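You operate a simulated robot arm through the tools that you are given. There is no shell and no other tool. Be economical: measure what you need, move in short steps, check, and stop when the job is done.

You run a simulated two-armed robot. Do the job below in one go: nothing can be reset, and whatever is moved stays where it is left.

## Task
Wipe up the spill on the worktop by the microwave with the hand towel and put it back.

It is judged by the outcome, as a careful person would: the job done as asked, and still so three seconds after it is handed in. It fails if anything else is knocked over, pushed out of place, dropped, spilled or broken. Flat cloth is picked up by pressing the open fingertips on it (5 to 10 N) and closing them slowly along it; thin cloth reads only 2 to 8 mm in the jaws.

## Robot
Two 7-joint arms with two-finger parallel grippers on one trunk, on a base that drives. Base frame: it is fixed to the floor where the robot stands at the start and does not move with it; the origin is under the middle of the robot, x ahead of it, y to its left, z up; the surface under the hand at the start is at about z = 91. Readings come in cm, degrees, newtons and seconds.
The left shoulder is at the start at [7, 13.4, 117.6], the right one opposite. With the tool pointing down near the work surface each hand reaches from about 20 to 66 cm from the robot's upright axis, wherever it stands, measured 20 degrees to its own side. Payload 1.57 kg a hand.
The tool frame of a hand sits at the grasp point between the pads (the TCP): z along the fingers, y along the line on which they close. The tips reach 3 cm beyond it. Largest opening 8 cm; finger width 1.7, thickness 1.2; the body of the gripper, 4 by 8.2 cm, starts 8 cm behind the TCP.
Orientation is told as [roll, pitch, yaw] about the base's x, y, z axes, in that order, counted from this pose: with the fingers straight down and closing along the base's y, the tool's x points along the base's -x, its y along +y and its z along -z.

## Interface
- The arms move only by the tool play_rows. It takes "left_plan", "right_plan" or both (then of equal length, played together; a hand with none holds still); each is a list of rows, each a list of 7 numbers: the shift along the tool's x, y, z in cm, then the turn, a rotation vector about the tool's x, y, z in degrees, then the closure, from 0 (fully open) to 1 (shut). In form: [[x, y, z, ax, ay, az, grip], ...]. A call has 1 to 8 rows; each row shifts and turns the commanded pose from where the row before left it, along the tool's axes as they then stand. A row lasts 0.2 s, in which the tool goes at most 5 cm and 8.6 degrees; a call with a longer step from one row to the next is refused whole, and so is a gripper value outside its range. A pose out of reach is approached as far as the arm can. The call stops where the force on the tool passes 40 N (or 10 N more than at its start, if that is more) or the arm is blocked; 0.2 s more then pass. Each finger travels about 15.3 cm/s and halts on what it meets, pressing with about 24 N; the grip force reading is that of the motor and also rises with nothing between the fingers. The clock runs only during rows and for 0.2 s after the last one: add rows that do not move to give the fingers time. The reply holds the time, the measured pose of the TCP, the force on the tool along the base axes, the opening and the grip force, in the units named above and with some noise, with the torque about the TCP (base axes, N m) and any sound that the robot's microphone picked up, and new pictures: "show" is both (left out), scene, wrist or none (wrist: the cameras of the hands that moved).
- Cameras (640 x 400 px; columns grow to the right, rows downward): "scene" is now at [12.86, 2.31, 139.31]; the picture's right is [0.29, -0.96, 0.00], its down [-0.65, -0.20, -0.74] and it looks along [0.70, 0.21, -0.68] (base axes); focal length 273 px, centre (320, 200). "left" rides on the left gripper at [7.2, 0.7, -12.2] in its tool frame; the picture's right is [-0.09, 1.00, 0.00], its down [-0.84, -0.08, -0.54] and it looks along [-0.54, -0.05, 0.84] (tool axes); focal length 238 px, centre (320, 200). "right" rides on the right gripper at [7.2, -0.7, -12.2] in its tool frame; the picture's right is [0.09, 1.00, 0.00], its down [-0.84, 0.08, -0.54] and it looks along [-0.54, 0.05, 0.84] (tool axes); focal length 238 px, centre (320, 200). There is no depth. A picture from a camera that has moved, and an enlarged one, comes with that camera's place and axes in the base frame and with its lens.
- slide_trunk(by): slides the trunk up (or, below 0, down) by that many cm; the arms and the scene camera ride with it, the base frame stays. It gives what a move gives, with no picture.
- roll_base(legs): drives the robot by 1 to 6 legs, each [ahead, left, turn to the left] in cm, cm and degrees, along the robot's own axes; the way and the turn of a leg run together, so that a leg with both is an arc; at most 150 cm and 180 degrees a leg. The arms and the cameras ride along, it lands a little off, and it stops where it bumps. It gives what a move gives, and a new picture of the scene camera.
- head_to(pan, tilt): turns the head with the scene camera to pan (to the left, within 86 degrees either way) and tilt (down, from -29 to 69), counted from straight ahead of the robot. It gives what a move gives, and a new picture of the scene camera.
- close_up(camera, box): a new picture of the part [left, top, right, bottom] of that camera's present view, enlarged. The clock stands still meanwhile.
- finish_job(): hands the job in; it is judged then, once.

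Go step by step. Nothing tells you exact positions but the pictures and the camera data: compare them with the known pose of the tool, close in by small moves and look again before you grip or let go. The budget is 120 turns and 260 pictures, counting those below and the enlarged ones. Unless the task says otherwise, let go and move clear before handing in, and close with one line.

The tools are called by a JSON object that holds its "name" and its "arguments". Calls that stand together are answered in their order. play_rows: Moves the arms, as the interface text tells. Its arguments: {"type":"object","properties":{"left_plan":{"type":"array","items":{"type":"array","items":{"type":"number"}}},"right_plan":{"type":"array","items":{"type":"array","items":{"type":"number"}}},"show":{"type":"string","enum":["both","scene","wrist","none"]}},"required":[]} The other tools are called the same way: slide_trunk (by) slides the trunk up or down; roll_base (legs) drives the base; head_to (pan, tilt) turns the head that bears the scene camera; close_up (camera, box) takes an enlarged picture of a part of a camera's view; finish_job () hands the job in.

At the start:

```text
clock: 0.0
left_tool_pos: [43.83, 25.16, 111.33]
left_tool_rot: [0.0, -0.1, 0.1]
left_wrist_force: [0.6, -0.4, -0.2]
left_ft_torque: [0.05, 0.03, -0.01]
left_grip_width: 8.02
left_grasp_force: 0.0
right_tool_pos: [43.6, -10.74, 110.88]
right_tool_rot: [0.1, 0.0, 0.0]
right_wrist_force: [0.4, -0.1, -0.1]
right_ft_torque: [0.04, 0.04, -0.02]
right_grip_width: 8.0
right_grasp_force: 0.0
trunk travel left (down, up): [-75.0, 19.0]
robot x, y, heading: [-0.07, 0.45, -0.2]
head pan, tilt: [16.9, 42.6]
```

scene: 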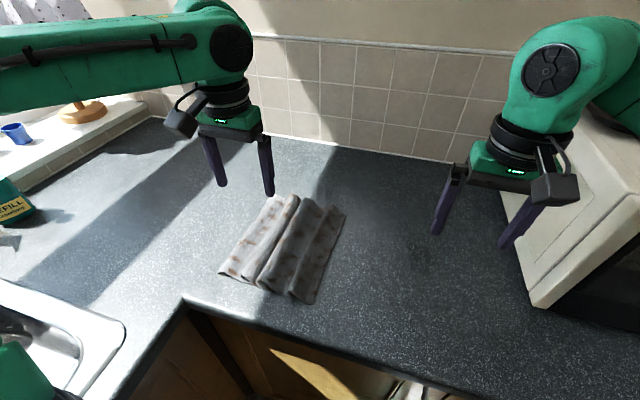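
right: 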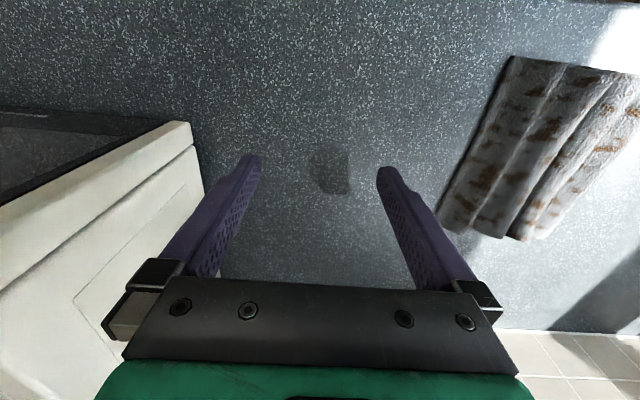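
left: 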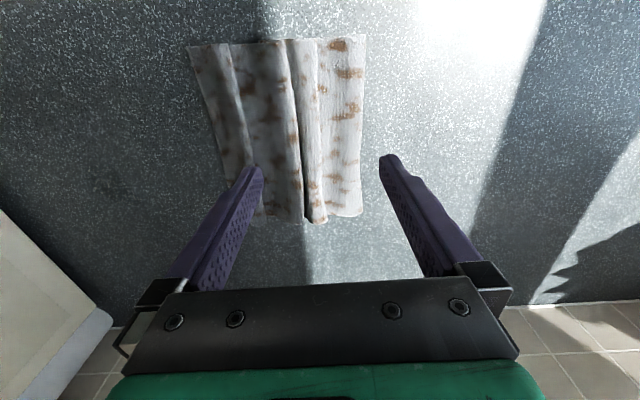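

The folded towel lies in front of the left hand, roughly x 35–60, y 11–31, and a small dark spot under the right hand near (52, -8) is probably the spill. I'll enlarge both before moving.

{"name": "close_up", "arguments": {"camera": "right", "box": [240, 100, 440, 225]}}

{"name": "close_up", "arguments": {"camera": "left", "box": [160, 20, 420, 240]}}

{"name": "close_up", "arguments": {"camera": "scene", "box": [180, 160, 540, 385]}}

```text
3.20 times, centred on (340, 162) of right
camera zoom: at [36.42, -11.37, 123.19], right [-0.09, 1.0, 0.0], down [0.84, 0.08, 0.54], along [0.54, 0.05, -0.84], focal length 763 px, centre (256, 320)
```

zoom: 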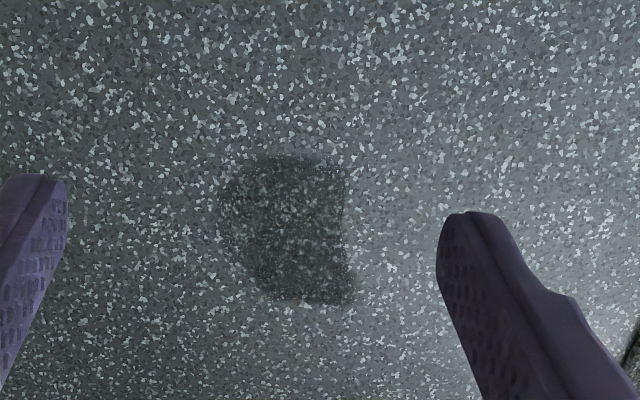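

```text
1.82 times, centred on (290, 130) of left
camera zoom: at [36.68, 25.85, 123.7], right [0.09, 1.0, 0.0], down [0.84, -0.08, 0.54], along [0.54, -0.05, -0.84], focal length 433 px, centre (374, 327)
```

zoom: 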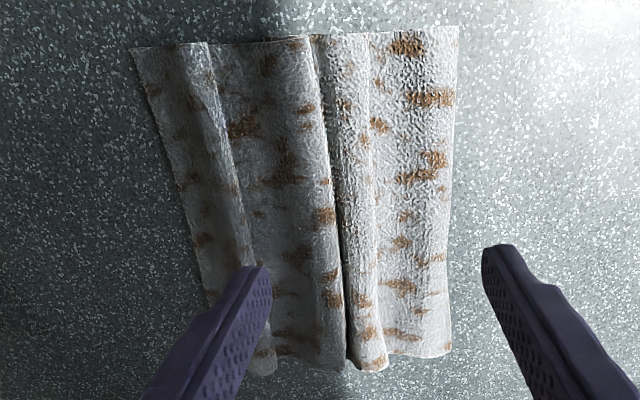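

```text
1.78 times, centred on (360, 272) of scene
camera zoom: at [12.86, 2.31, 139.31], right [0.29, -0.96, 0.0], down [-0.65, -0.2, -0.74], along [0.7, 0.21, -0.68], focal length 485 px, centre (249, 71)
```

zoom: 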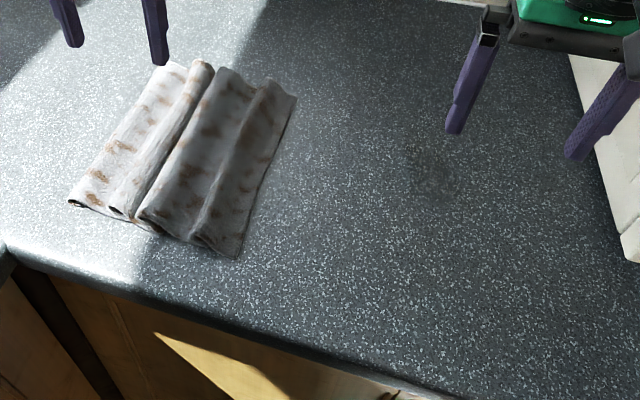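

The spill is about 6×7 cm at roughly (52, -8), and the towel has a raised fold running along x at y≈23. I'll use the left hand: draw the right arm back out of the way and bring the left down above the fold.

{"name": "play_rows", "arguments": {"left_plan": [[-0.92, -0.47, 2.9, 0, 0, 0, 0], [-0.92, -0.47, 2.9, 0, 0, 0, 0], [-0.92, -0.47, 2.9, 0, 0, 0, 0], [-0.92, -0.47, 2.6, 0, 0, 0, 0], [0, 0, 0, 0, 0, 0, 0.3], [0, 0, 0, 0, 0, 0, 0.3]], "right_plan": [[2.7, -2.7, -0.8, 0, 0, 0, 0], [2.7, -2.7, -0.8, 0, 0, 0, 0], [2.7, -2.7, -0.8, 0, 0, 0, 0], [2.7, -2.7, -0.8, 0, 0, 0, 0], [2.7, -2.7, -0.8, 0, 0, 0, 0], [2.7, -2.7, -0.8, 0, 0, 0, 0]]}}

```text
clock: 1.4
left_tool_pos: [47.7, 23.23, 100.19]
left_tool_rot: [0.0, -0.1, 0.0]
left_wrist_force: [-0.8, 0.0, -0.2]
left_ft_torque: [0.03, 0.01, -0.01]
left_grip_width: 5.6
left_grasp_force: 0.1
right_tool_pos: [28.17, -26.36, 115.43]
right_tool_rot: [0.2, 0.3, 0.2]
right_wrist_force: [0.9, -1.3, 0.8]
right_ft_torque: [0.06, 0.01, 0.01]
right_grip_width: 7.99
right_grasp_force: 0.1
right hand out of reach, approached as far as the arm can: row 6
trunk travel left (down, up): [-75.0, 19.0]
robot x, y, heading: [0.25, -0.22, -0.2]
head pan, tilt: [16.9, 42.6]
camera scene: at [12.88, 2.24, 139.32], right [0.29, -0.96, 0.0], down [-0.65, -0.2, -0.74], along [0.7, 0.21, -0.68], focal length 273 px, centre (320, 200)
camera right: at [21.06, -26.91, 127.69], right [-0.09, 1.0, 0.0], down [0.84, 0.08, 0.54], along [0.54, 0.05, -0.84], focal length 238 px, centre (320, 200)
camera left: at [40.42, 23.9, 112.52], right [0.09, 1.0, 0.0], down [0.84, -0.08, 0.54], along [0.54, -0.05, -0.84], focal length 238 px, centre (320, 200)
```

scene: 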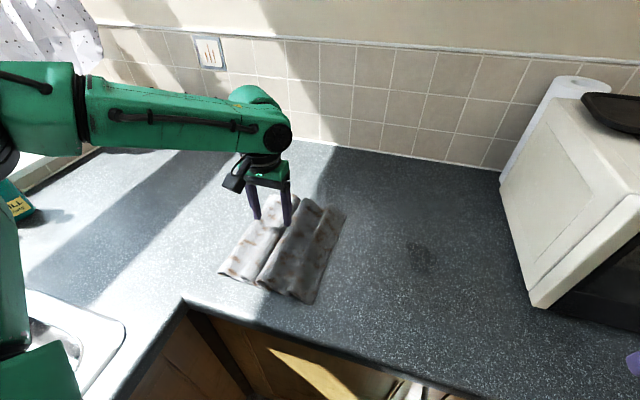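
right: 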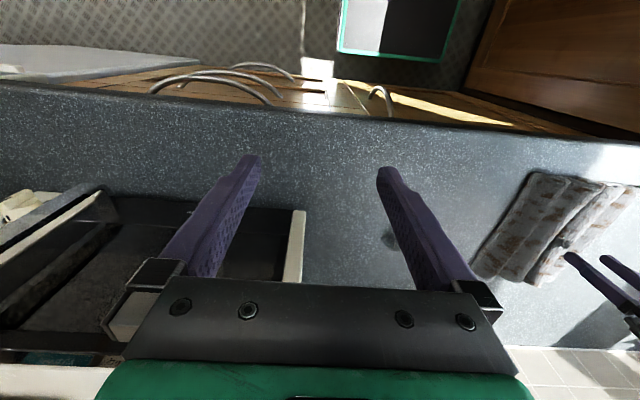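
left: 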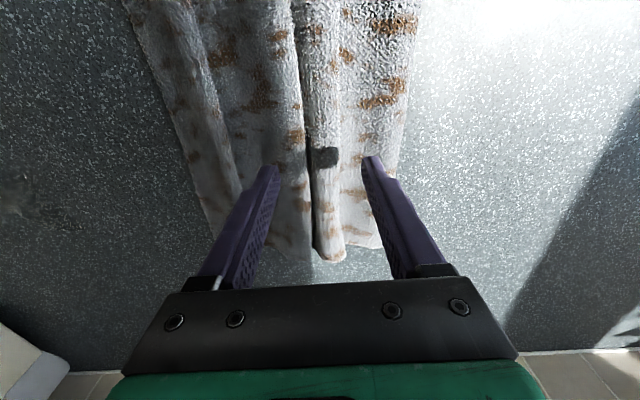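

The right arm is clear and the spill is confirmed near (52, -8). The left fingers straddle the fold well, so I'll go down until they press lightly.

{"name": "play_rows", "arguments": {"left_plan": [[0, 0, 2.5, 0, 0, 0, 0.3], [0, 0, 2.2, 0, 0, 0, 0.3], [0, 0, 0.8, 0, 0, 0, 0.3], [0, 0, 0.4, 0, 0, 0, 0.3], [0, 0, 0, 0, 0, 0, 0.3]], "show": "wrist"}}

```text
clock: 2.6
left_tool_pos: [47.57, 23.12, 94.65]
left_tool_rot: [0.0, -0.6, 0.1]
left_wrist_force: [5.6, 2.2, 27.4]
left_ft_torque: [-0.73, -0.13, 0.13]
left_grip_width: 5.38
left_grasp_force: 0.1
right_tool_pos: [27.89, -26.35, 115.64]
right_tool_rot: [0.1, -0.3, 0.1]
right_wrist_force: [0.3, 0.7, 0.0]
right_ft_torque: [0.01, 0.0, 0.01]
right_grip_width: 7.98
right_grasp_force: 0.1
trunk travel left (down, up): [-75.0, 19.0]
robot x, y, heading: [0.18, -0.45, 0.1]
head pan, tilt: [16.9, 42.6]
camera left: at [40.2, 23.88, 106.83], right [0.09, 1.0, 0.0], down [0.83, -0.08, 0.55], along [0.55, -0.05, -0.83], focal length 238 px, centre (320, 200)
```

left: 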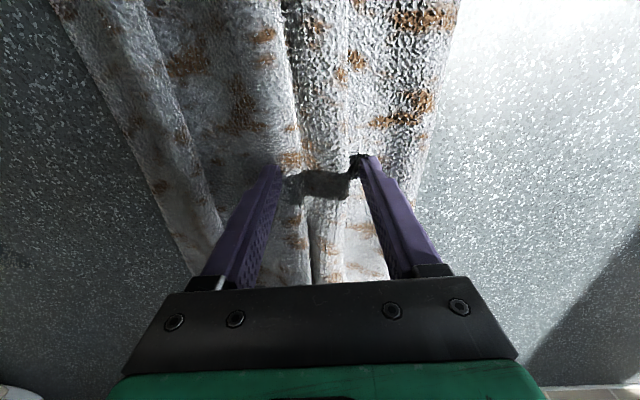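

The fingers are down but press too hard at 27 N. I'll back off slightly to get 5–10 N.

{"name": "play_rows", "arguments": {"left_plan": [[0, 0, -0.25, 0, 0, 0, 0.3], [0, 0, 0, 0, 0, 0, 0.3]], "show": "none"}}

```text
clock: 3.2
left_tool_pos: [47.37, 23.21, 94.55]
left_tool_rot: [0.0, -0.2, 0.1]
left_wrist_force: [5.5, 1.0, 22.9]
left_ft_torque: [-0.64, -0.15, 0.15]
left_grip_width: 5.48
left_grasp_force: 0.0
right_tool_pos: [27.96, -26.32, 115.48]
right_tool_rot: [0.2, -0.1, -0.1]
right_wrist_force: [-0.4, 0.4, 0.3]
right_ft_torque: [-0.02, -0.07, 0.02]
right_grip_width: 7.98
right_grasp_force: 0.0
trunk travel left (down, up): [-75.0, 19.0]
robot x, y, heading: [-0.15, 0.14, 0.1]
head pan, tilt: [16.9, 42.6]
```

{"name": "play_rows", "arguments": {"left_plan": [[0, 0, -0.7, 0, 0, 0, 0.3], [0, 0, 0, 0, 0, 0, 0.3]], "show": "none"}}

```text
clock: 3.8
left_tool_pos: [47.49, 23.38, 95.08]
left_tool_rot: [-0.1, 0.1, 0.0]
left_wrist_force: [0.0, 0.3, 0.9]
left_ft_torque: [-0.02, 0.0, 0.0]
left_grip_width: 5.62
left_grasp_force: 0.2
right_tool_pos: [28.25, -26.29, 115.52]
right_tool_rot: [0.0, 0.0, 0.1]
right_wrist_force: [-0.6, -0.1, 0.1]
right_ft_torque: [0.02, 0.0, 0.02]
right_grip_width: 8.01
right_grasp_force: 0.0
trunk travel left (down, up): [-75.0, 19.0]
robot x, y, heading: [-0.15, 0.09, 0.0]
head pan, tilt: [16.9, 42.6]
```

Force is now near zero. I'll press about 0.3 cm and close slowly.

{"name": "play_rows", "arguments": {"left_plan": [[0, 0, 0.3, 0, 0, 0, 0.3], [0, 0, 0, 0, 0, 0, 0.3]], "show": "none"}}

```text
clock: 4.4
left_tool_pos: [47.52, 23.21, 94.78]
left_tool_rot: [0.0, 0.0, 0.1]
left_wrist_force: [0.4, 0.3, 3.0]
left_ft_torque: [-0.03, 0.04, -0.03]
left_grip_width: 5.57
left_grasp_force: 0.1
right_tool_pos: [28.27, -26.21, 115.53]
right_tool_rot: [0.0, 0.0, 0.0]
right_wrist_force: [0.3, 0.7, 0.7]
right_ft_torque: [0.0, -0.02, -0.03]
right_grip_width: 8.01
right_grasp_force: 0.0
trunk travel left (down, up): [-75.0, 19.0]
robot x, y, heading: [-0.21, -0.09, 0.0]
head pan, tilt: [16.9, 42.6]
```

{"name": "play_rows", "arguments": {"left_plan": [[0, 0, 0.12, 0, 0, 0, 0.3], [0, 0, 0, 0, 0, 0, 0.4], [0, 0, 0, 0, 0, 0, 0.5], [0, 0, 0, 0, 0, 0, 0.6], [0, 0, 0, 0, 0, 0, 0.7], [0, 0, 0, 0, 0, 0, 0.8]], "show": "wrist"}}

```text
clock: 5.8
left_tool_pos: [47.57, 23.25, 94.88]
left_tool_rot: [0.0, -0.1, 0.0]
left_wrist_force: [-0.5, 1.1, 4.3]
left_ft_torque: [-0.01, 0.0, 0.02]
left_grip_width: 1.55
left_grasp_force: 0.2
right_tool_pos: [28.17, -26.21, 115.55]
right_tool_rot: [0.0, 0.0, -0.1]
right_wrist_force: [0.4, -0.1, 0.1]
right_ft_torque: [0.02, -0.01, -0.01]
right_grip_width: 7.98
right_grasp_force: 0.0
trunk travel left (down, up): [-75.0, 19.0]
robot x, y, heading: [0.3, 0.03, -0.1]
head pan, tilt: [16.9, 42.6]
camera left: at [40.29, 23.99, 107.08], right [0.09, 1.0, 0.0], down [0.84, -0.08, 0.54], along [0.54, -0.05, -0.84], focal length 238 px, centre (320, 200)
```

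left: 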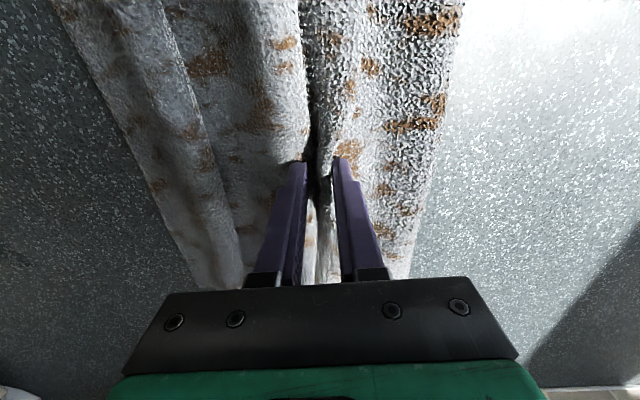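

The cloth is gathering between the fingertips. I'll close the rest of the way.

{"name": "play_rows", "arguments": {"left_plan": [[0, 0, 0, 0, 0, 0, 0.88], [0, 0, 0, 0, 0, 0, 0.95], [0, 0, 0, 0, 0, 0, 1], [0, 0, 0, 0, 0, 0, 1]], "show": "none"}}

{"name": "play_rows", "arguments": {"left_plan": [[0, 0, -1.5, 0, 0, 0, 1], [0, 0, -2, 0, 0, 0, 1], [0, 0, -2, 0, 0, 0, 1], [0, 0, 0, 0, 0, 0, 1]]}}

```text
clock: 6.8
left_tool_pos: [47.49, 23.32, 94.73]
left_tool_rot: [0.0, -0.2, 0.1]
left_wrist_force: [0.0, 0.1, 4.4]
left_ft_torque: [-0.07, 0.01, -0.03]
left_grip_width: 0.55
left_grasp_force: 24.1
right_tool_pos: [28.13, -26.25, 115.54]
right_tool_rot: [0.1, 0.0, 0.0]
right_wrist_force: [0.1, -0.7, 0.6]
right_ft_torque: [0.0, -0.02, 0.01]
right_grip_width: 7.98
right_grasp_force: 0.0
trunk travel left (down, up): [-75.0, 19.0]
robot x, y, heading: [-0.01, 0.24, -0.0]
head pan, tilt: [16.9, 42.6]
```

```text
clock: 7.8
left_tool_pos: [47.55, 23.24, 100.23]
left_tool_rot: [0.0, 0.1, 0.1]
left_wrist_force: [-0.1, 0.2, -0.2]
left_ft_torque: [0.0, 0.0, 0.0]
left_grip_width: 0.54
left_grasp_force: 24.2
right_tool_pos: [28.3, -26.23, 115.44]
right_tool_rot: [0.0, 0.0, 0.1]
right_wrist_force: [-0.3, -0.6, -0.2]
right_ft_torque: [0.01, -0.01, 0.01]
right_grip_width: 7.99
right_grasp_force: 0.0
trunk travel left (down, up): [-75.0, 19.0]
robot x, y, heading: [0.02, 0.07, 0.0]
head pan, tilt: [16.9, 42.6]
camera scene: at [12.88, 2.32, 139.31], right [0.29, -0.96, 0.0], down [-0.65, -0.2, -0.74], along [0.7, 0.21, -0.68], focal length 273 px, centre (320, 200)
camera left: at [40.37, 24.0, 112.57], right [0.09, 1.0, 0.0], down [0.84, -0.08, 0.54], along [0.54, -0.05, -0.84], focal length 238 px, centre (320, 200)
```

scene: 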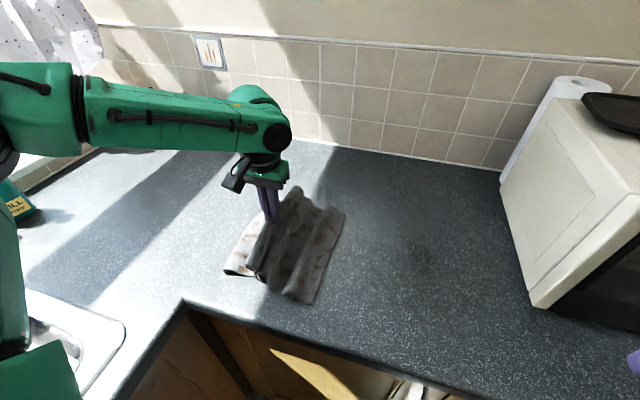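
left: 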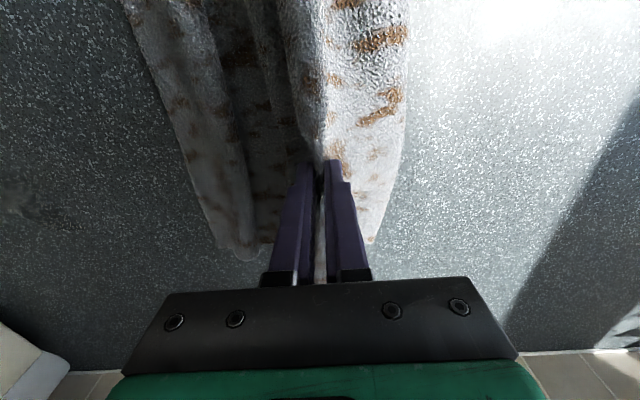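

The towel lifts with the grip. I'll raise it a bit more and carry it over the spill.

{"name": "play_rows", "arguments": {"left_plan": [[0, 0, -3, 0, 0, 0, 1], [-0.5, -4.3, -2, 0, 0, 0, 1], [-0.7, -4.5, 0, 0, 0, 0, 1], [-0.7, -4.5, 0, 0, 0, 0, 1], [-0.7, -4.5, 0, 0, 0, 0, 1], [-0.7, -4.5, 0, 0, 0, 0, 1], [-0.7, -4.5, 0, 0, 0, 0, 1], [-0.5, -4, 0, 0, 0, 0, 1]]}}

```text
clock: 9.6
left_tool_pos: [43.63, 6.1, 105.13]
left_tool_rot: [0.0, -0.2, 0.1]
left_wrist_force: [-0.3, 0.0, 0.1]
left_ft_torque: [-0.05, -0.01, -0.05]
left_grip_width: 0.49
left_grasp_force: 24.0
left hand out of reach, approached as far as the arm can: row 4, 5, 6, 7, 8
right_tool_pos: [28.13, -26.26, 115.36]
right_tool_rot: [-0.1, -0.2, 0.0]
right_wrist_force: [0.0, 0.0, 0.2]
right_ft_torque: [0.01, 0.03, -0.01]
right_grip_width: 7.98
right_grasp_force: 0.0
trunk travel left (down, up): [-75.0, 19.0]
robot x, y, heading: [-0.03, 0.23, -0.0]
head pan, tilt: [16.9, 42.6]
camera scene: at [12.77, 2.27, 139.32], right [0.29, -0.96, 0.0], down [-0.65, -0.2, -0.74], along [0.7, 0.21, -0.68], focal length 273 px, centre (320, 200)
camera left: at [36.41, 6.82, 117.42], right [0.09, 1.0, 0.0], down [0.84, -0.08, 0.54], along [0.54, -0.05, -0.84], focal length 238 px, centre (320, 200)
```

scene: 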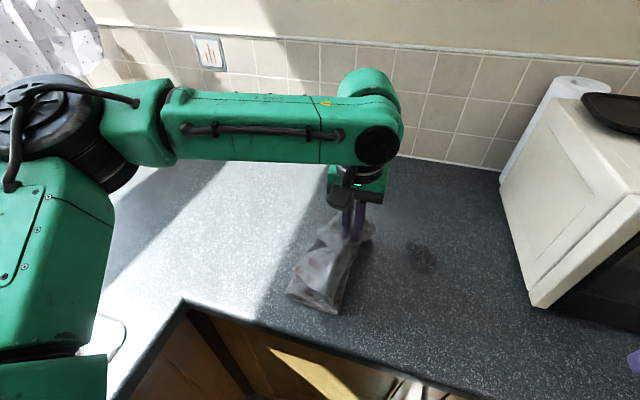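
left: 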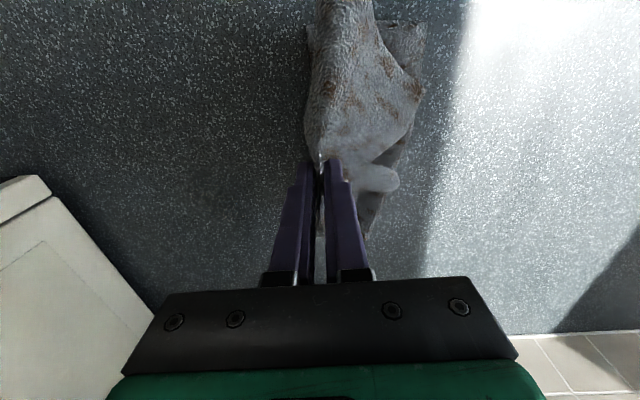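

The left hand can't reach that far across the body, so the base should shift to the right. I'll look there first for obstacles.

{"name": "head_to", "arguments": {"pan": -60, "tilt": 40}}

```text
clock: 11.1
left_tool_pos: [43.65, 6.02, 105.18]
left_tool_rot: [-0.1, -0.1, 0.1]
left_wrist_force: [0.5, -0.7, -0.1]
left_ft_torque: [-0.03, -0.03, -0.01]
left_grip_width: 0.52
left_grasp_force: 23.8
right_tool_pos: [28.15, -26.25, 115.57]
right_tool_rot: [0.0, 0.0, 0.0]
right_wrist_force: [0.0, 0.0, -0.4]
right_ft_torque: [0.01, -0.03, 0.02]
right_grip_width: 7.97
right_grasp_force: 0.0
trunk travel left (down, up): [-75.0, 19.0]
robot x, y, heading: [-0.24, 0.13, -0.1]
head pan, tilt: [-60.0, 40.0]
camera scene: at [9.16, -7.47, 139.69], right [-0.87, -0.5, 0.0], down [-0.32, 0.56, -0.77], along [0.38, -0.66, -0.64], focal length 273 px, centre (320, 200)
```

scene: 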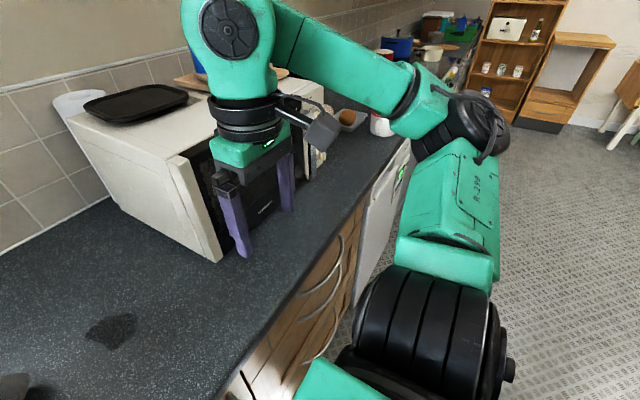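

There is free floor to the right. I'll pull the left hand back to the left first so the towel stays away from the microwave, then drive right.

{"name": "play_rows", "arguments": {"left_plan": [[0, 3, 0, 0, 0, 0, 1], [0, 3, 0, 0, 0, 0, 1], [0, 3, 0, 0, 0, 0, 1], [0, 0, 0, 0, 0, 0, 1]], "show": "none"}}

{"name": "roll_base", "arguments": {"legs": [[0, -12, 0]]}}

```text
clock: 12.1
left_tool_pos: [43.66, 15.11, 105.24]
left_tool_rot: [-0.1, 0.0, 0.0]
left_wrist_force: [0.3, 0.5, -0.1]
left_ft_torque: [0.0, -0.02, -0.04]
left_grip_width: 0.5
left_grasp_force: 24.2
right_tool_pos: [28.21, -26.33, 115.5]
right_tool_rot: [0.1, 0.0, 0.0]
right_wrist_force: [-0.6, -0.5, -0.1]
right_ft_torque: [-0.02, -0.01, 0.01]
right_grip_width: 8.0
right_grasp_force: 0.0
trunk travel left (down, up): [-75.0, 19.0]
robot x, y, heading: [-0.09, -0.03, -0.2]
head pan, tilt: [-60.0, 40.0]
```

```text
clock: 13.3
left_tool_pos: [43.55, 3.36, 105.3]
left_tool_rot: [-0.1, -0.1, 0.2]
left_wrist_force: [-0.6, 0.5, 0.1]
left_ft_torque: [-0.03, 0.0, 0.0]
left_grip_width: 0.51
left_grasp_force: 23.8
right_tool_pos: [28.29, -38.0, 115.52]
right_tool_rot: [-0.2, 0.0, 0.0]
right_wrist_force: [-0.2, 0.7, 0.0]
right_ft_torque: [-0.05, -0.01, 0.0]
right_grip_width: 7.99
right_grasp_force: 0.1
trunk travel left (down, up): [-75.0, 19.0]
robot x, y, heading: [-0.15, -12.28, 0.4]
head pan, tilt: [-60.0, 40.0]
camera scene: at [9.16, -19.23, 139.7], right [-0.87, -0.5, 0.0], down [-0.32, 0.56, -0.77], along [0.38, -0.66, -0.64], focal length 273 px, centre (320, 200)
```

scene: 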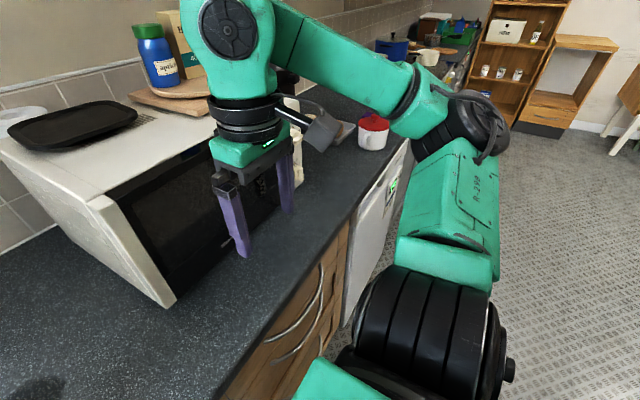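

The way is still clear. I'll shift 11 cm more and look back at the spill.

{"name": "roll_base", "arguments": {"legs": [[0, -11, 0]]}}

{"name": "head_to", "arguments": {"pan": 15, "tilt": 45}}

```text
clock: 14.5
left_tool_pos: [43.59, -7.54, 105.25]
left_tool_rot: [0.0, -0.1, 0.2]
left_wrist_force: [0.1, 0.3, -0.5]
left_ft_torque: [-0.04, 0.0, -0.03]
left_grip_width: 0.52
left_grasp_force: 23.9
right_tool_pos: [28.22, -49.06, 115.52]
right_tool_rot: [-0.1, 0.0, 0.1]
right_wrist_force: [-0.1, -1.2, 0.4]
right_ft_torque: [-0.02, -0.02, 0.01]
right_grip_width: 8.01
right_grasp_force: 0.0
trunk travel left (down, up): [-75.0, 19.0]
robot x, y, heading: [0.07, -23.19, 0.4]
head pan, tilt: [-60.0, 40.0]
camera scene: at [9.17, -30.19, 139.71], right [-0.87, -0.5, 0.0], down [-0.32, 0.55, -0.77], along [0.38, -0.66, -0.64], focal length 273 px, centre (320, 200)
```

scene: 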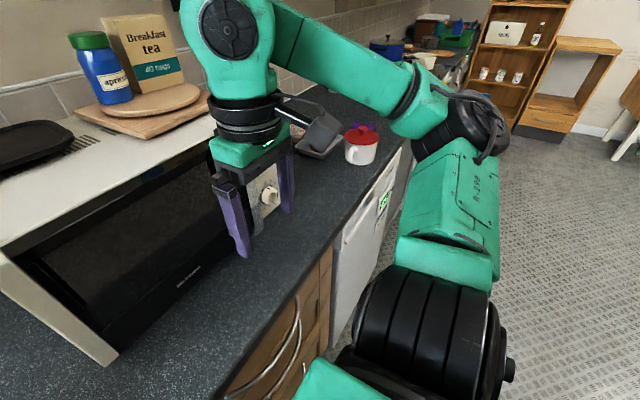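

```text
clock: 16.0
left_tool_pos: [43.6, -7.66, 105.24]
left_tool_rot: [0.0, -0.1, 0.2]
left_wrist_force: [-0.5, -0.4, -0.4]
left_ft_torque: [0.0, -0.02, -0.03]
left_grip_width: 0.52
left_grasp_force: 23.8
right_tool_pos: [28.26, -49.27, 115.57]
right_tool_rot: [0.0, 0.0, 0.1]
right_wrist_force: [-0.1, 0.3, -0.2]
right_ft_torque: [0.01, -0.03, 0.01]
right_grip_width: 7.99
right_grasp_force: 0.1
trunk travel left (down, up): [-75.0, 19.0]
robot x, y, heading: [0.18, -22.84, 0.3]
head pan, tilt: [15.0, 45.0]
camera scene: at [12.77, -20.96, 138.97], right [0.26, -0.97, 0.0], down [-0.68, -0.18, -0.71], along [0.68, 0.18, -0.71], focal length 273 px, centre (320, 200)
```

scene: 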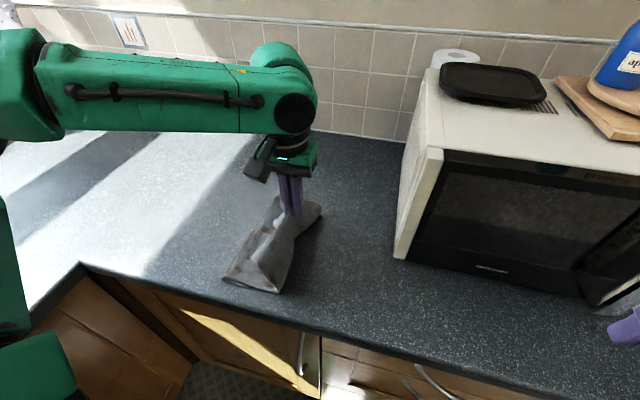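

The left hand is now at the spill's y, and the towel drapes back toward the robot. I'll move it forward over the spill while lowering.

{"name": "play_rows", "arguments": {"left_plan": [[-3.5, 0, 0, 0, 0, 0, 1], [-3.5, 0, 0.5, 0, 0, 0, 1], [-2.5, 0, 3, 0, 0, 0, 1], [0, 0, 3, 0, 0, 0, 1], [0, 0, 1.5, 0, 0, 0, 1], [0, 0, 0, 0, 0, 0, 1]]}}

```text
clock: 17.4
left_tool_pos: [52.22, -7.14, 97.32]
left_tool_rot: [0.0, -0.1, 0.2]
left_wrist_force: [1.2, 0.4, 2.1]
left_ft_torque: [0.0, -0.02, -0.01]
left_grip_width: 0.5
left_grasp_force: 23.9
left hand out of reach, approached as far as the arm can: row 4
right_tool_pos: [28.3, -49.23, 115.51]
right_tool_rot: [0.0, 0.0, 0.2]
right_wrist_force: [-0.2, -1.6, 0.6]
right_ft_torque: [-0.01, -0.01, -0.01]
right_grip_width: 7.99
right_grasp_force: 0.0
trunk travel left (down, up): [-75.0, 19.0]
robot x, y, heading: [-0.47, -23.16, -0.0]
head pan, tilt: [15.0, 45.0]
camera scene: at [12.77, -20.91, 138.97], right [0.26, -0.97, 0.0], down [-0.68, -0.18, -0.71], along [0.68, 0.18, -0.71], focal length 273 px, centre (320, 200)
camera left: at [45.02, -6.42, 109.67], right [0.09, 1.0, 0.0], down [0.84, -0.07, 0.54], along [0.54, -0.05, -0.84], focal length 238 px, centre (320, 200)
```

scene: 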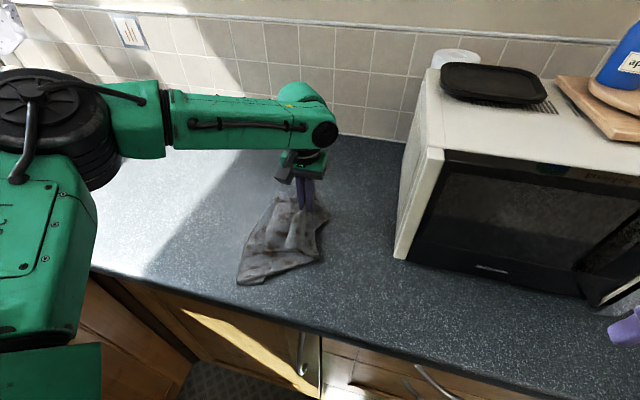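
left: 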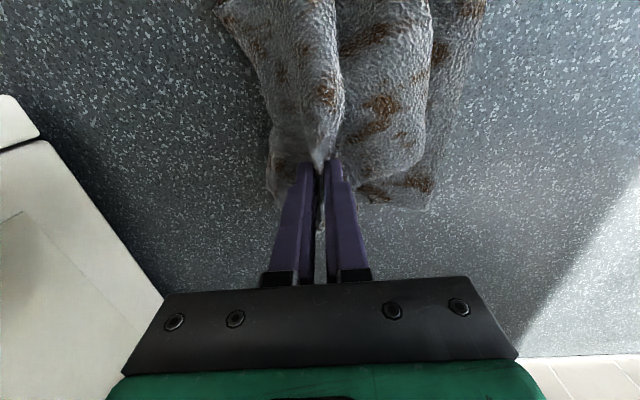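

The towel is over the spill with light contact. I'll press down to a firm wipe force.

{"name": "play_rows", "arguments": {"left_plan": [[0, 0, 1, 0, 0, 0, 1], [0, 0, 0.8, 0, 0, 0, 1], [0, 0, 0.4, 0, 0, 0, 1], [0, 0, 0, 0, 0, 0, 1]], "show": "none"}}

```text
clock: 18.4
left_tool_pos: [51.71, -7.18, 95.71]
left_tool_rot: [0.0, -0.6, 0.2]
left_wrist_force: [10.7, -0.7, 30.4]
left_ft_torque: [-0.04, -0.21, -0.06]
left_grip_width: 0.51
left_grasp_force: 24.0
left hand out of reach, approached as far as the arm can: row 1, 3
right_tool_pos: [28.04, -49.38, 115.53]
right_tool_rot: [0.1, -0.1, 0.0]
right_wrist_force: [0.0, -0.9, 0.1]
right_ft_torque: [0.01, 0.0, -0.01]
right_grip_width: 7.98
right_grasp_force: 0.0
trunk travel left (down, up): [-75.0, 19.0]
robot x, y, heading: [0.1, -22.94, 0.1]
head pan, tilt: [15.0, 45.0]
```

The press is 30 N, so I'll ease off a little and start gentle strokes.

{"name": "play_rows", "arguments": {"left_plan": [[0, 0, -0.5, 0, 0, 0, 1], [0, -1.5, 0, 0, 0, 0, 1], [0, -1.5, 0, 0, 0, 0, 1], [0, -1.5, 0, 0, 0, 0, 1], [1, 0, 0, 0, 0, 0, 1], [1, 1.5, 0, 0, 0, 0, 1], [0, 1.5, 0, 0, 0, 0, 1], [0, 1.5, 0, 0, 0, 0, 1]], "show": "scene"}}

```text
clock: 20.2
left_tool_pos: [47.84, -5.53, 96.56]
left_tool_rot: [0.0, -0.2, 0.2]
left_wrist_force: [-0.1, -1.4, 2.0]
left_ft_torque: [-0.06, -0.03, -0.04]
left_grip_width: 0.5
left_grasp_force: 24.6
left hand out of reach, approached as far as the arm can: row 2, 3, 4
right_tool_pos: [28.21, -49.21, 115.49]
right_tool_rot: [0.0, 0.0, 0.1]
right_wrist_force: [-0.1, 0.0, -0.8]
right_ft_torque: [0.01, -0.06, 0.01]
right_grip_width: 7.97
right_grasp_force: 0.0
trunk travel left (down, up): [-75.0, 19.0]
robot x, y, heading: [0.04, -23.25, -0.0]
head pan, tilt: [15.0, 45.0]
camera scene: at [12.7, -20.98, 138.97], right [0.26, -0.97, 0.0], down [-0.68, -0.18, -0.71], along [0.68, 0.18, -0.71], focal length 273 px, centre (320, 200)
```

scene: 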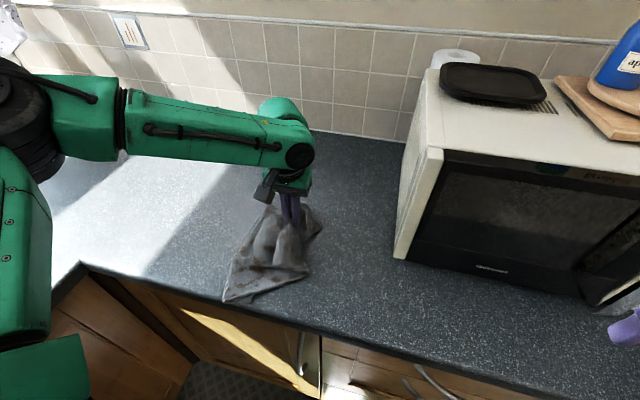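

The arm is near its limit here. I'll lift slightly, move the hand left, and shift the base 10 cm further right to gain reach.

{"name": "play_rows", "arguments": {"left_plan": [[0, 0, -3, 0, 0, 0, 1], [0, 3, -2, 0, 0, 0, 1], [0, 3, 0, 0, 0, 0, 1], [0, 2, 0, 0, 0, 0, 1]], "show": "scene"}}

{"name": "roll_base", "arguments": {"legs": [[0, -10, 0]]}}

```text
clock: 21.2
left_tool_pos: [47.77, 2.57, 101.59]
left_tool_rot: [0.0, 0.0, 0.2]
left_wrist_force: [-0.4, -0.6, -0.9]
left_ft_torque: [-0.01, 0.0, -0.03]
left_grip_width: 0.52
left_grasp_force: 24.1
right_tool_pos: [28.32, -49.2, 115.58]
right_tool_rot: [0.0, 0.0, 0.2]
right_wrist_force: [-0.1, 0.1, -0.3]
right_ft_torque: [0.02, -0.04, 0.0]
right_grip_width: 8.02
right_grasp_force: 0.1
trunk travel left (down, up): [-75.0, 19.0]
robot x, y, heading: [0.09, -22.9, 0.1]
head pan, tilt: [15.0, 45.0]
camera scene: at [12.74, -20.92, 138.97], right [0.26, -0.97, 0.0], down [-0.68, -0.18, -0.71], along [0.68, 0.18, -0.71], focal length 273 px, centre (320, 200)
```

scene: 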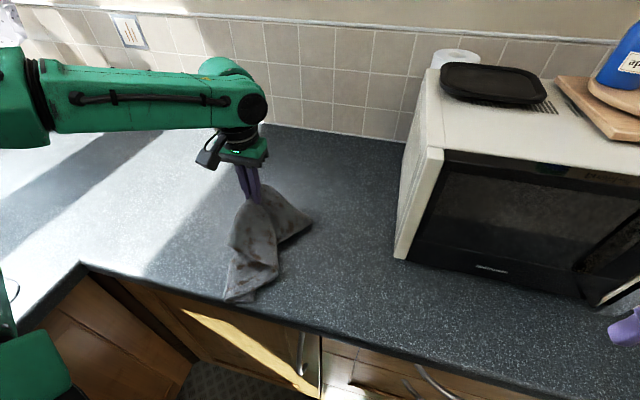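

```text
clock: 22.3
left_tool_pos: [47.74, -7.12, 101.49]
left_tool_rot: [-0.1, -0.1, 0.3]
left_wrist_force: [-0.9, 0.4, -0.3]
left_ft_torque: [0.01, 0.02, -0.01]
left_grip_width: 0.52
left_grasp_force: 24.3
right_tool_pos: [28.28, -58.84, 115.52]
right_tool_rot: [-0.1, 0.0, 0.2]
right_wrist_force: [-1.2, 0.1, -0.1]
right_ft_torque: [-0.03, -0.01, 0.0]
right_grip_width: 8.0
right_grasp_force: 0.0
trunk travel left (down, up): [-75.0, 19.0]
robot x, y, heading: [0.16, -33.18, 0.1]
head pan, tilt: [15.0, 45.0]
camera scene: at [12.77, -30.67, 138.96], right [0.26, -0.97, 0.0], down [-0.68, -0.19, -0.71], along [0.68, 0.18, -0.71], focal length 273 px, centre (320, 200)
```

scene: 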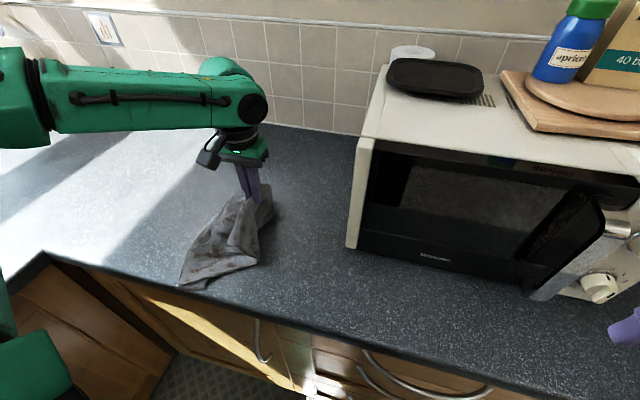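

More reach now. I'll move forward over the far side of the spill and lower, then check.

{"name": "play_rows", "arguments": {"left_plan": [[-3.5, 0, 0, 0, 0, 0, 1], [-3.5, 0, 0, 0, 0, 0, 1], [0, 0, 2.5, 0, 0, 0, 1], [0, 0, 2, 0, 0, 0, 1], [0, 0, 0.6, 0, 0, 0, 1], [0, 0, 0, 0, 0, 0, 1]]}}

```text
clock: 23.7
left_tool_pos: [54.74, -7.25, 96.61]
left_tool_rot: [0.0, -0.2, 0.3]
left_wrist_force: [0.4, 1.2, 8.7]
left_ft_torque: [0.03, 0.04, 0.0]
left_grip_width: 0.55
left_grasp_force: 24.1
right_tool_pos: [28.14, -59.1, 115.59]
right_tool_rot: [0.0, -0.1, 0.3]
right_wrist_force: [0.1, 0.4, 0.4]
right_ft_torque: [-0.04, -0.03, -0.02]
right_grip_width: 8.0
right_grasp_force: 0.0
trunk travel left (down, up): [-75.0, 19.0]
robot x, y, heading: [0.39, -33.17, 0.3]
head pan, tilt: [15.0, 45.0]
camera scene: at [12.61, -30.95, 138.99], right [0.26, -0.97, 0.0], down [-0.68, -0.18, -0.71], along [0.68, 0.19, -0.71], focal length 273 px, centre (320, 200)
camera left: at [47.54, -6.51, 108.91], right [0.09, 1.0, 0.0], down [0.84, -0.07, 0.54], along [0.54, -0.05, -0.84], focal length 238 px, centre (320, 200)
```

scene: 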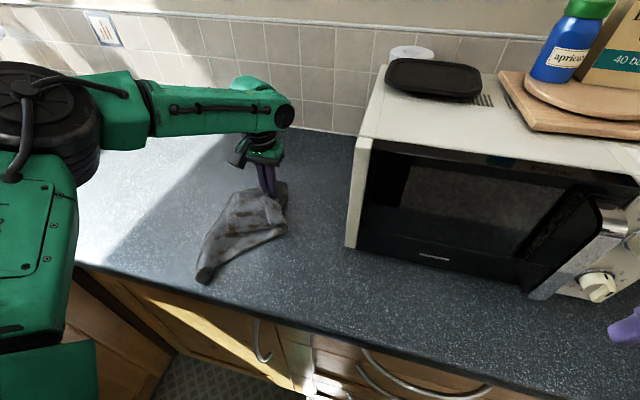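
left: 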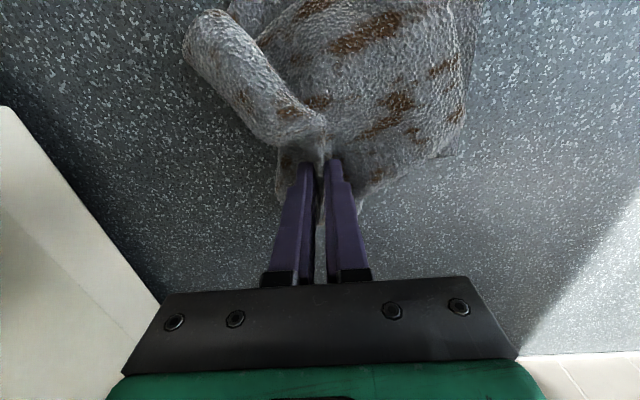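

About 9 N of contact is a good wipe force. I'll rub back and forth across the spill.

{"name": "play_rows", "arguments": {"left_plan": [[0, -1.5, 0.1, 0, 0, 0, 1], [0, -2, 0, 0, 0, 0, 1], [2.2, 0, 0, 0, 0, 0, 1], [2.2, 0, 0, 0, 0, 0, 1], [2.2, 0, 0, 0, 0, 0, 1], [2, 0, 0, 0, 0, 0, 1], [0, 2, 0, 0, 0, 0, 1], [0, 0, 0, 0, 0, 0, 1]], "show": "none"}}

{"name": "play_rows", "arguments": {"left_plan": [[-2.2, 0, 0, 0, 0, 0, 1], [-2.2, 0, 0, 0, 0, 0, 1], [-2.2, 0, 0, 0, 0, 0, 1], [-2, 0, 0, 0, 0, 0, 1], [0, 2, 0, 0, 0, 0, 1], [2.2, 0, 0, 0, 0, 0, 1], [2.2, 0, 0, 0, 0, 0, 1], [2.2, 0, 0, 0, 0, 0, 1]]}}

```text
clock: 25.5
left_tool_pos: [46.1, -8.77, 96.29]
left_tool_rot: [0.0, -0.1, 0.3]
left_wrist_force: [-1.0, -2.1, 7.0]
left_ft_torque: [-0.03, 0.09, 0.01]
left_grip_width: 0.53
left_grasp_force: 24.1
right_tool_pos: [28.2, -59.27, 115.58]
right_tool_rot: [0.2, -0.2, 0.2]
right_wrist_force: [-0.3, -1.1, -0.9]
right_ft_torque: [0.02, -0.01, -0.02]
right_grip_width: 8.01
right_grasp_force: 0.0
trunk travel left (down, up): [-75.0, 19.0]
robot x, y, heading: [0.12, -32.85, -0.1]
head pan, tilt: [15.0, 45.0]
```

```text
clock: 27.3
left_tool_pos: [48.15, -6.69, 96.37]
left_tool_rot: [-0.1, -0.1, 0.3]
left_wrist_force: [2.0, -0.6, 3.3]
left_ft_torque: [-0.01, -0.02, -0.03]
left_grip_width: 0.54
left_grasp_force: 24.5
right_tool_pos: [28.34, -59.01, 115.65]
right_tool_rot: [0.0, -0.1, 0.2]
right_wrist_force: [-0.9, 1.1, 0.1]
right_ft_torque: [-0.01, 0.01, 0.01]
right_grip_width: 8.0
right_grasp_force: 0.1
trunk travel left (down, up): [-75.0, 19.0]
robot x, y, heading: [-0.1, -32.98, 0.1]
head pan, tilt: [15.0, 45.0]
camera scene: at [12.66, -30.88, 138.98], right [0.26, -0.97, 0.0], down [-0.68, -0.19, -0.71], along [0.68, 0.18, -0.71], focal length 273 px, centre (320, 200)
camera left: at [40.99, -6.01, 108.73], right [0.09, 1.0, 0.0], down [0.84, -0.07, 0.54], along [0.54, -0.05, -0.84], focal length 238 px, centre (320, 200)
```

scene: 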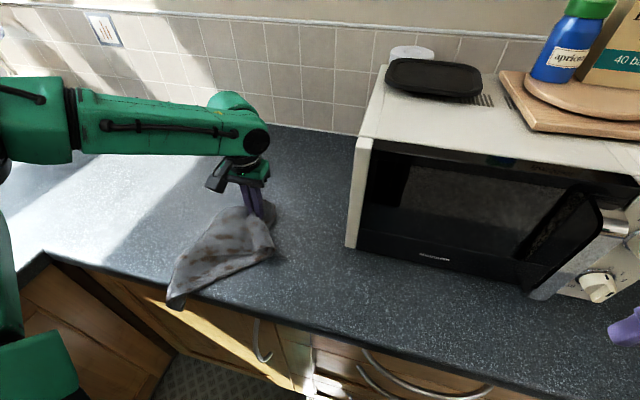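
left: 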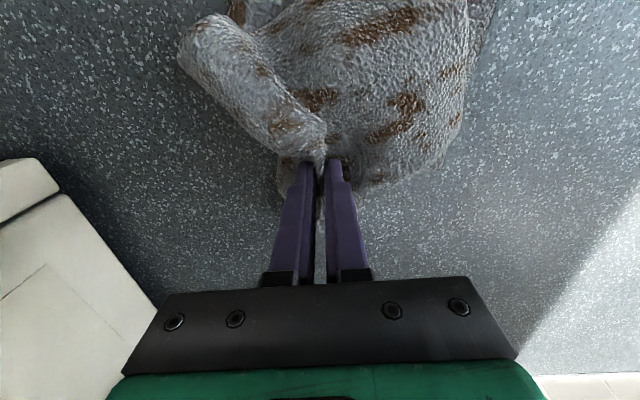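

More strokes along the left edge of the spill, and then a second pass.

{"name": "play_rows", "arguments": {"left_plan": [[1.5, 0, 0.15, 0, 0, 0, 1], [0, 2, 0, 0, 0, 0, 1], [-2.3, 0, 0, 0, 0, 0, 1], [-2.3, 0, 0, 0, 0, 0, 1], [-2.3, 0, 0, 0, 0, 0, 1], [-2.3, 0, 0, 0, 0, 0, 1], [0, -2.5, 0, 0, 0, 0, 1], [0, -2.5, 0, 0, 0, 0, 1]], "show": "none"}}

{"name": "play_rows", "arguments": {"left_plan": [[2.2, 0, 0.1, 0, 0, 0, 1], [0, 2.5, 0, 0, 0, 0, 1], [0, 2.5, 0, 0, 0, 0, 1], [2.2, 0, 0, 0, 0, 0, 1], [0, -2.5, 0, 0, 0, 0, 1], [0, -2.5, 0, 0, 0, 0, 1], [2.2, 0, 0, 0, 0, 0, 1], [0, 2.5, 0, 0, 0, 0, 1]], "show": "none"}}

{"name": "play_rows", "arguments": {"left_plan": [[0, 2, -3, 0, 0, 0, 1], [0, 3, -3, 0, 0, 0, 1], [0, 4, -2, 0, 0, 0, 1], [0, 4, 0, 0, 0, 0, 1], [0, 4, 0, 0, 0, 0, 1], [0, 0, 0, 0, 0, 0, 1]]}}

```text
clock: 29.1
left_tool_pos: [55.35, -9.63, 96.36]
left_tool_rot: [0.0, -0.2, 0.4]
left_wrist_force: [1.3, 1.6, 3.0]
left_ft_torque: [0.07, 0.03, -0.02]
left_grip_width: 0.52
left_grasp_force: 24.6
left hand out of reach, approached as far as the arm can: row 8
right_tool_pos: [28.23, -59.1, 115.5]
right_tool_rot: [0.0, -0.1, 0.2]
right_wrist_force: [0.1, -0.6, -0.3]
right_ft_torque: [0.03, 0.0, -0.01]
right_grip_width: 8.0
right_grasp_force: 0.0
trunk travel left (down, up): [-75.0, 19.0]
robot x, y, heading: [0.04, -33.08, 0.2]
head pan, tilt: [15.0, 45.0]
```

```text
clock: 30.9
left_tool_pos: [48.64, -7.12, 96.28]
left_tool_rot: [0.0, -0.1, 0.3]
left_wrist_force: [-0.5, -2.8, 4.8]
left_ft_torque: [-0.08, 0.08, -0.02]
left_grip_width: 0.5
left_grasp_force: 23.8
right_tool_pos: [28.15, -59.14, 115.57]
right_tool_rot: [-0.1, -0.2, 0.2]
right_wrist_force: [0.5, 0.1, 0.2]
right_ft_torque: [0.01, 0.02, -0.02]
right_grip_width: 7.98
right_grasp_force: 0.0
trunk travel left (down, up): [-75.0, 19.0]
robot x, y, heading: [-0.01, -32.87, 0.2]
head pan, tilt: [15.0, 45.0]
```

```text
clock: 32.3
left_tool_pos: [48.78, 9.84, 104.33]
left_tool_rot: [-0.1, -0.1, 0.3]
left_wrist_force: [0.1, -0.1, -0.7]
left_ft_torque: [-0.01, 0.02, 0.0]
left_grip_width: 0.5
left_grasp_force: 23.3
right_tool_pos: [28.34, -59.1, 115.56]
right_tool_rot: [-0.1, -0.1, 0.2]
right_wrist_force: [0.0, 0.1, -0.6]
right_ft_torque: [0.03, 0.01, 0.0]
right_grip_width: 8.01
right_grasp_force: 0.0
trunk travel left (down, up): [-75.0, 19.0]
robot x, y, heading: [-0.16, -33.32, -0.0]
head pan, tilt: [15.0, 45.0]
camera scene: at [12.77, -30.97, 138.97], right [0.26, -0.97, 0.0], down [-0.68, -0.18, -0.71], along [0.68, 0.19, -0.71], focal length 273 px, centre (320, 200)
camera left: at [41.55, 10.57, 116.6], right [0.09, 1.0, 0.0], down [0.84, -0.07, 0.54], along [0.54, -0.05, -0.84], focal length 238 px, centre (320, 200)
```

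scene: 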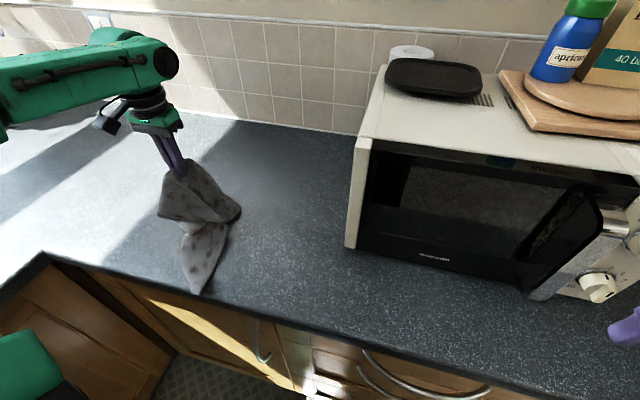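
left: 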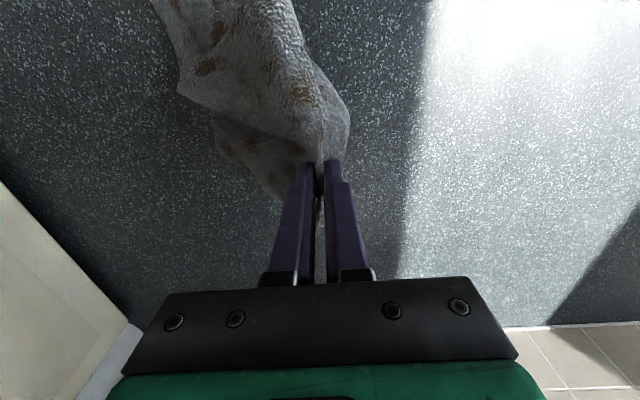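

{"name": "close_up", "arguments": {"camera": "scene", "box": [200, 130, 360, 280]}}

{"name": "close_up", "arguments": {"camera": "left", "box": [40, 60, 300, 280]}}

```text
2.67 times, centred on (280, 205) of scene
camera zoom: at [12.77, -30.97, 138.97], right [0.26, -0.97, 0.0], down [-0.68, -0.18, -0.71], along [0.68, 0.19, -0.71], focal length 728 px, centre (427, 187)
```

zoom: 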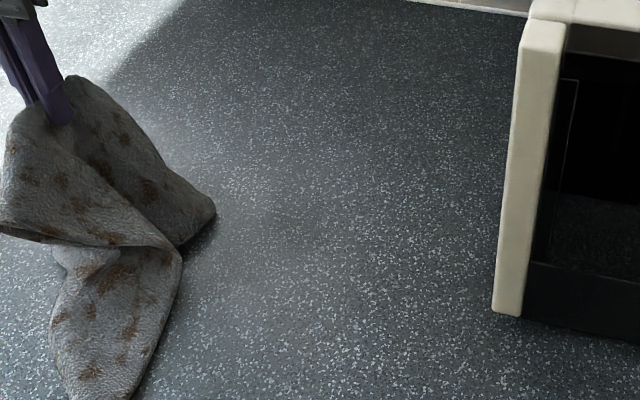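

```text
1.82 times, centred on (170, 170) of left
camera zoom: at [41.55, 10.57, 116.6], right [0.09, 1.0, 0.0], down [0.84, -0.07, 0.54], along [0.54, -0.05, -0.84], focal length 433 px, centre (593, 254)
```

zoom: 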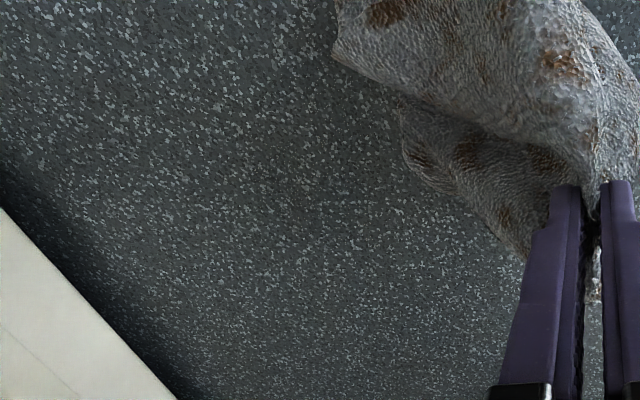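

The spill is mostly gone, but I suspect a faint trace where it was. I'll enlarge that spot.

{"name": "close_up", "arguments": {"camera": "scene", "box": [240, 180, 312, 240]}}

{"name": "close_up", "arguments": {"camera": "left", "box": [110, 90, 230, 190]}}

```text
6.67 times, centred on (276, 210) of scene
camera zoom: at [12.77, -30.97, 138.97], right [0.26, -0.97, 0.0], down [-0.68, -0.18, -0.71], along [0.68, 0.19, -0.71], focal length 1819 px, centre (613, 133)
```

zoom: 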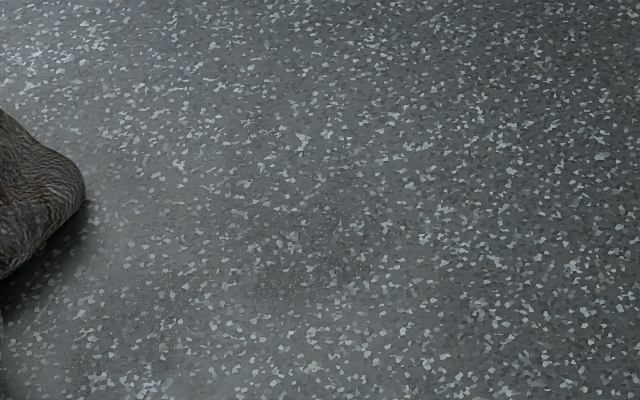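

```text
4.00 times, centred on (170, 140) of left
camera zoom: at [41.55, 10.57, 116.6], right [0.09, 1.0, 0.0], down [0.84, -0.07, 0.54], along [0.54, -0.05, -0.84], focal length 953 px, centre (920, 440)
```

zoom: 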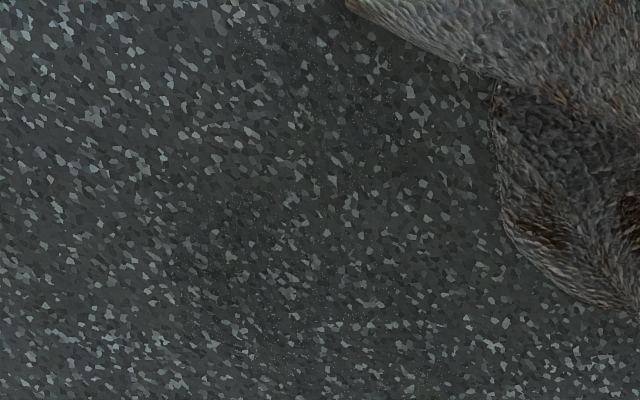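

A faint film remains near (51, -9) and (46, -5). I'll go over the area again with a bit more pressure.

{"name": "play_rows", "arguments": {"left_plan": [[-2.5, -4, 0, 0, 0, 0, 1], [-2.5, -4, 0, 0, 0, 0, 1], [0, -4, 1.5, 0, 0, 0, 1], [0, -1, 3, 0, 0, 0, 1], [0, 0, 2.5, 0, 0, 0, 1], [0, 0, 1.1, 0, 0, 0, 1], [0, 0, 0, 0, 0, 0, 1]], "show": "none"}}

```text
clock: 33.9
left_tool_pos: [53.83, -3.15, 96.16]
left_tool_rot: [-0.1, -0.2, 0.3]
left_wrist_force: [2.3, -0.6, 6.4]
left_ft_torque: [0.05, -0.03, -0.03]
left_grip_width: 0.52
left_grasp_force: 24.1
right_tool_pos: [28.23, -59.25, 115.52]
right_tool_rot: [0.0, -0.1, 0.3]
right_wrist_force: [0.0, 0.6, 0.6]
right_ft_torque: [0.0, 0.0, 0.02]
right_grip_width: 8.01
right_grasp_force: 0.1
trunk travel left (down, up): [-75.0, 19.0]
robot x, y, heading: [0.22, -32.87, 0.1]
head pan, tilt: [15.0, 45.0]
```

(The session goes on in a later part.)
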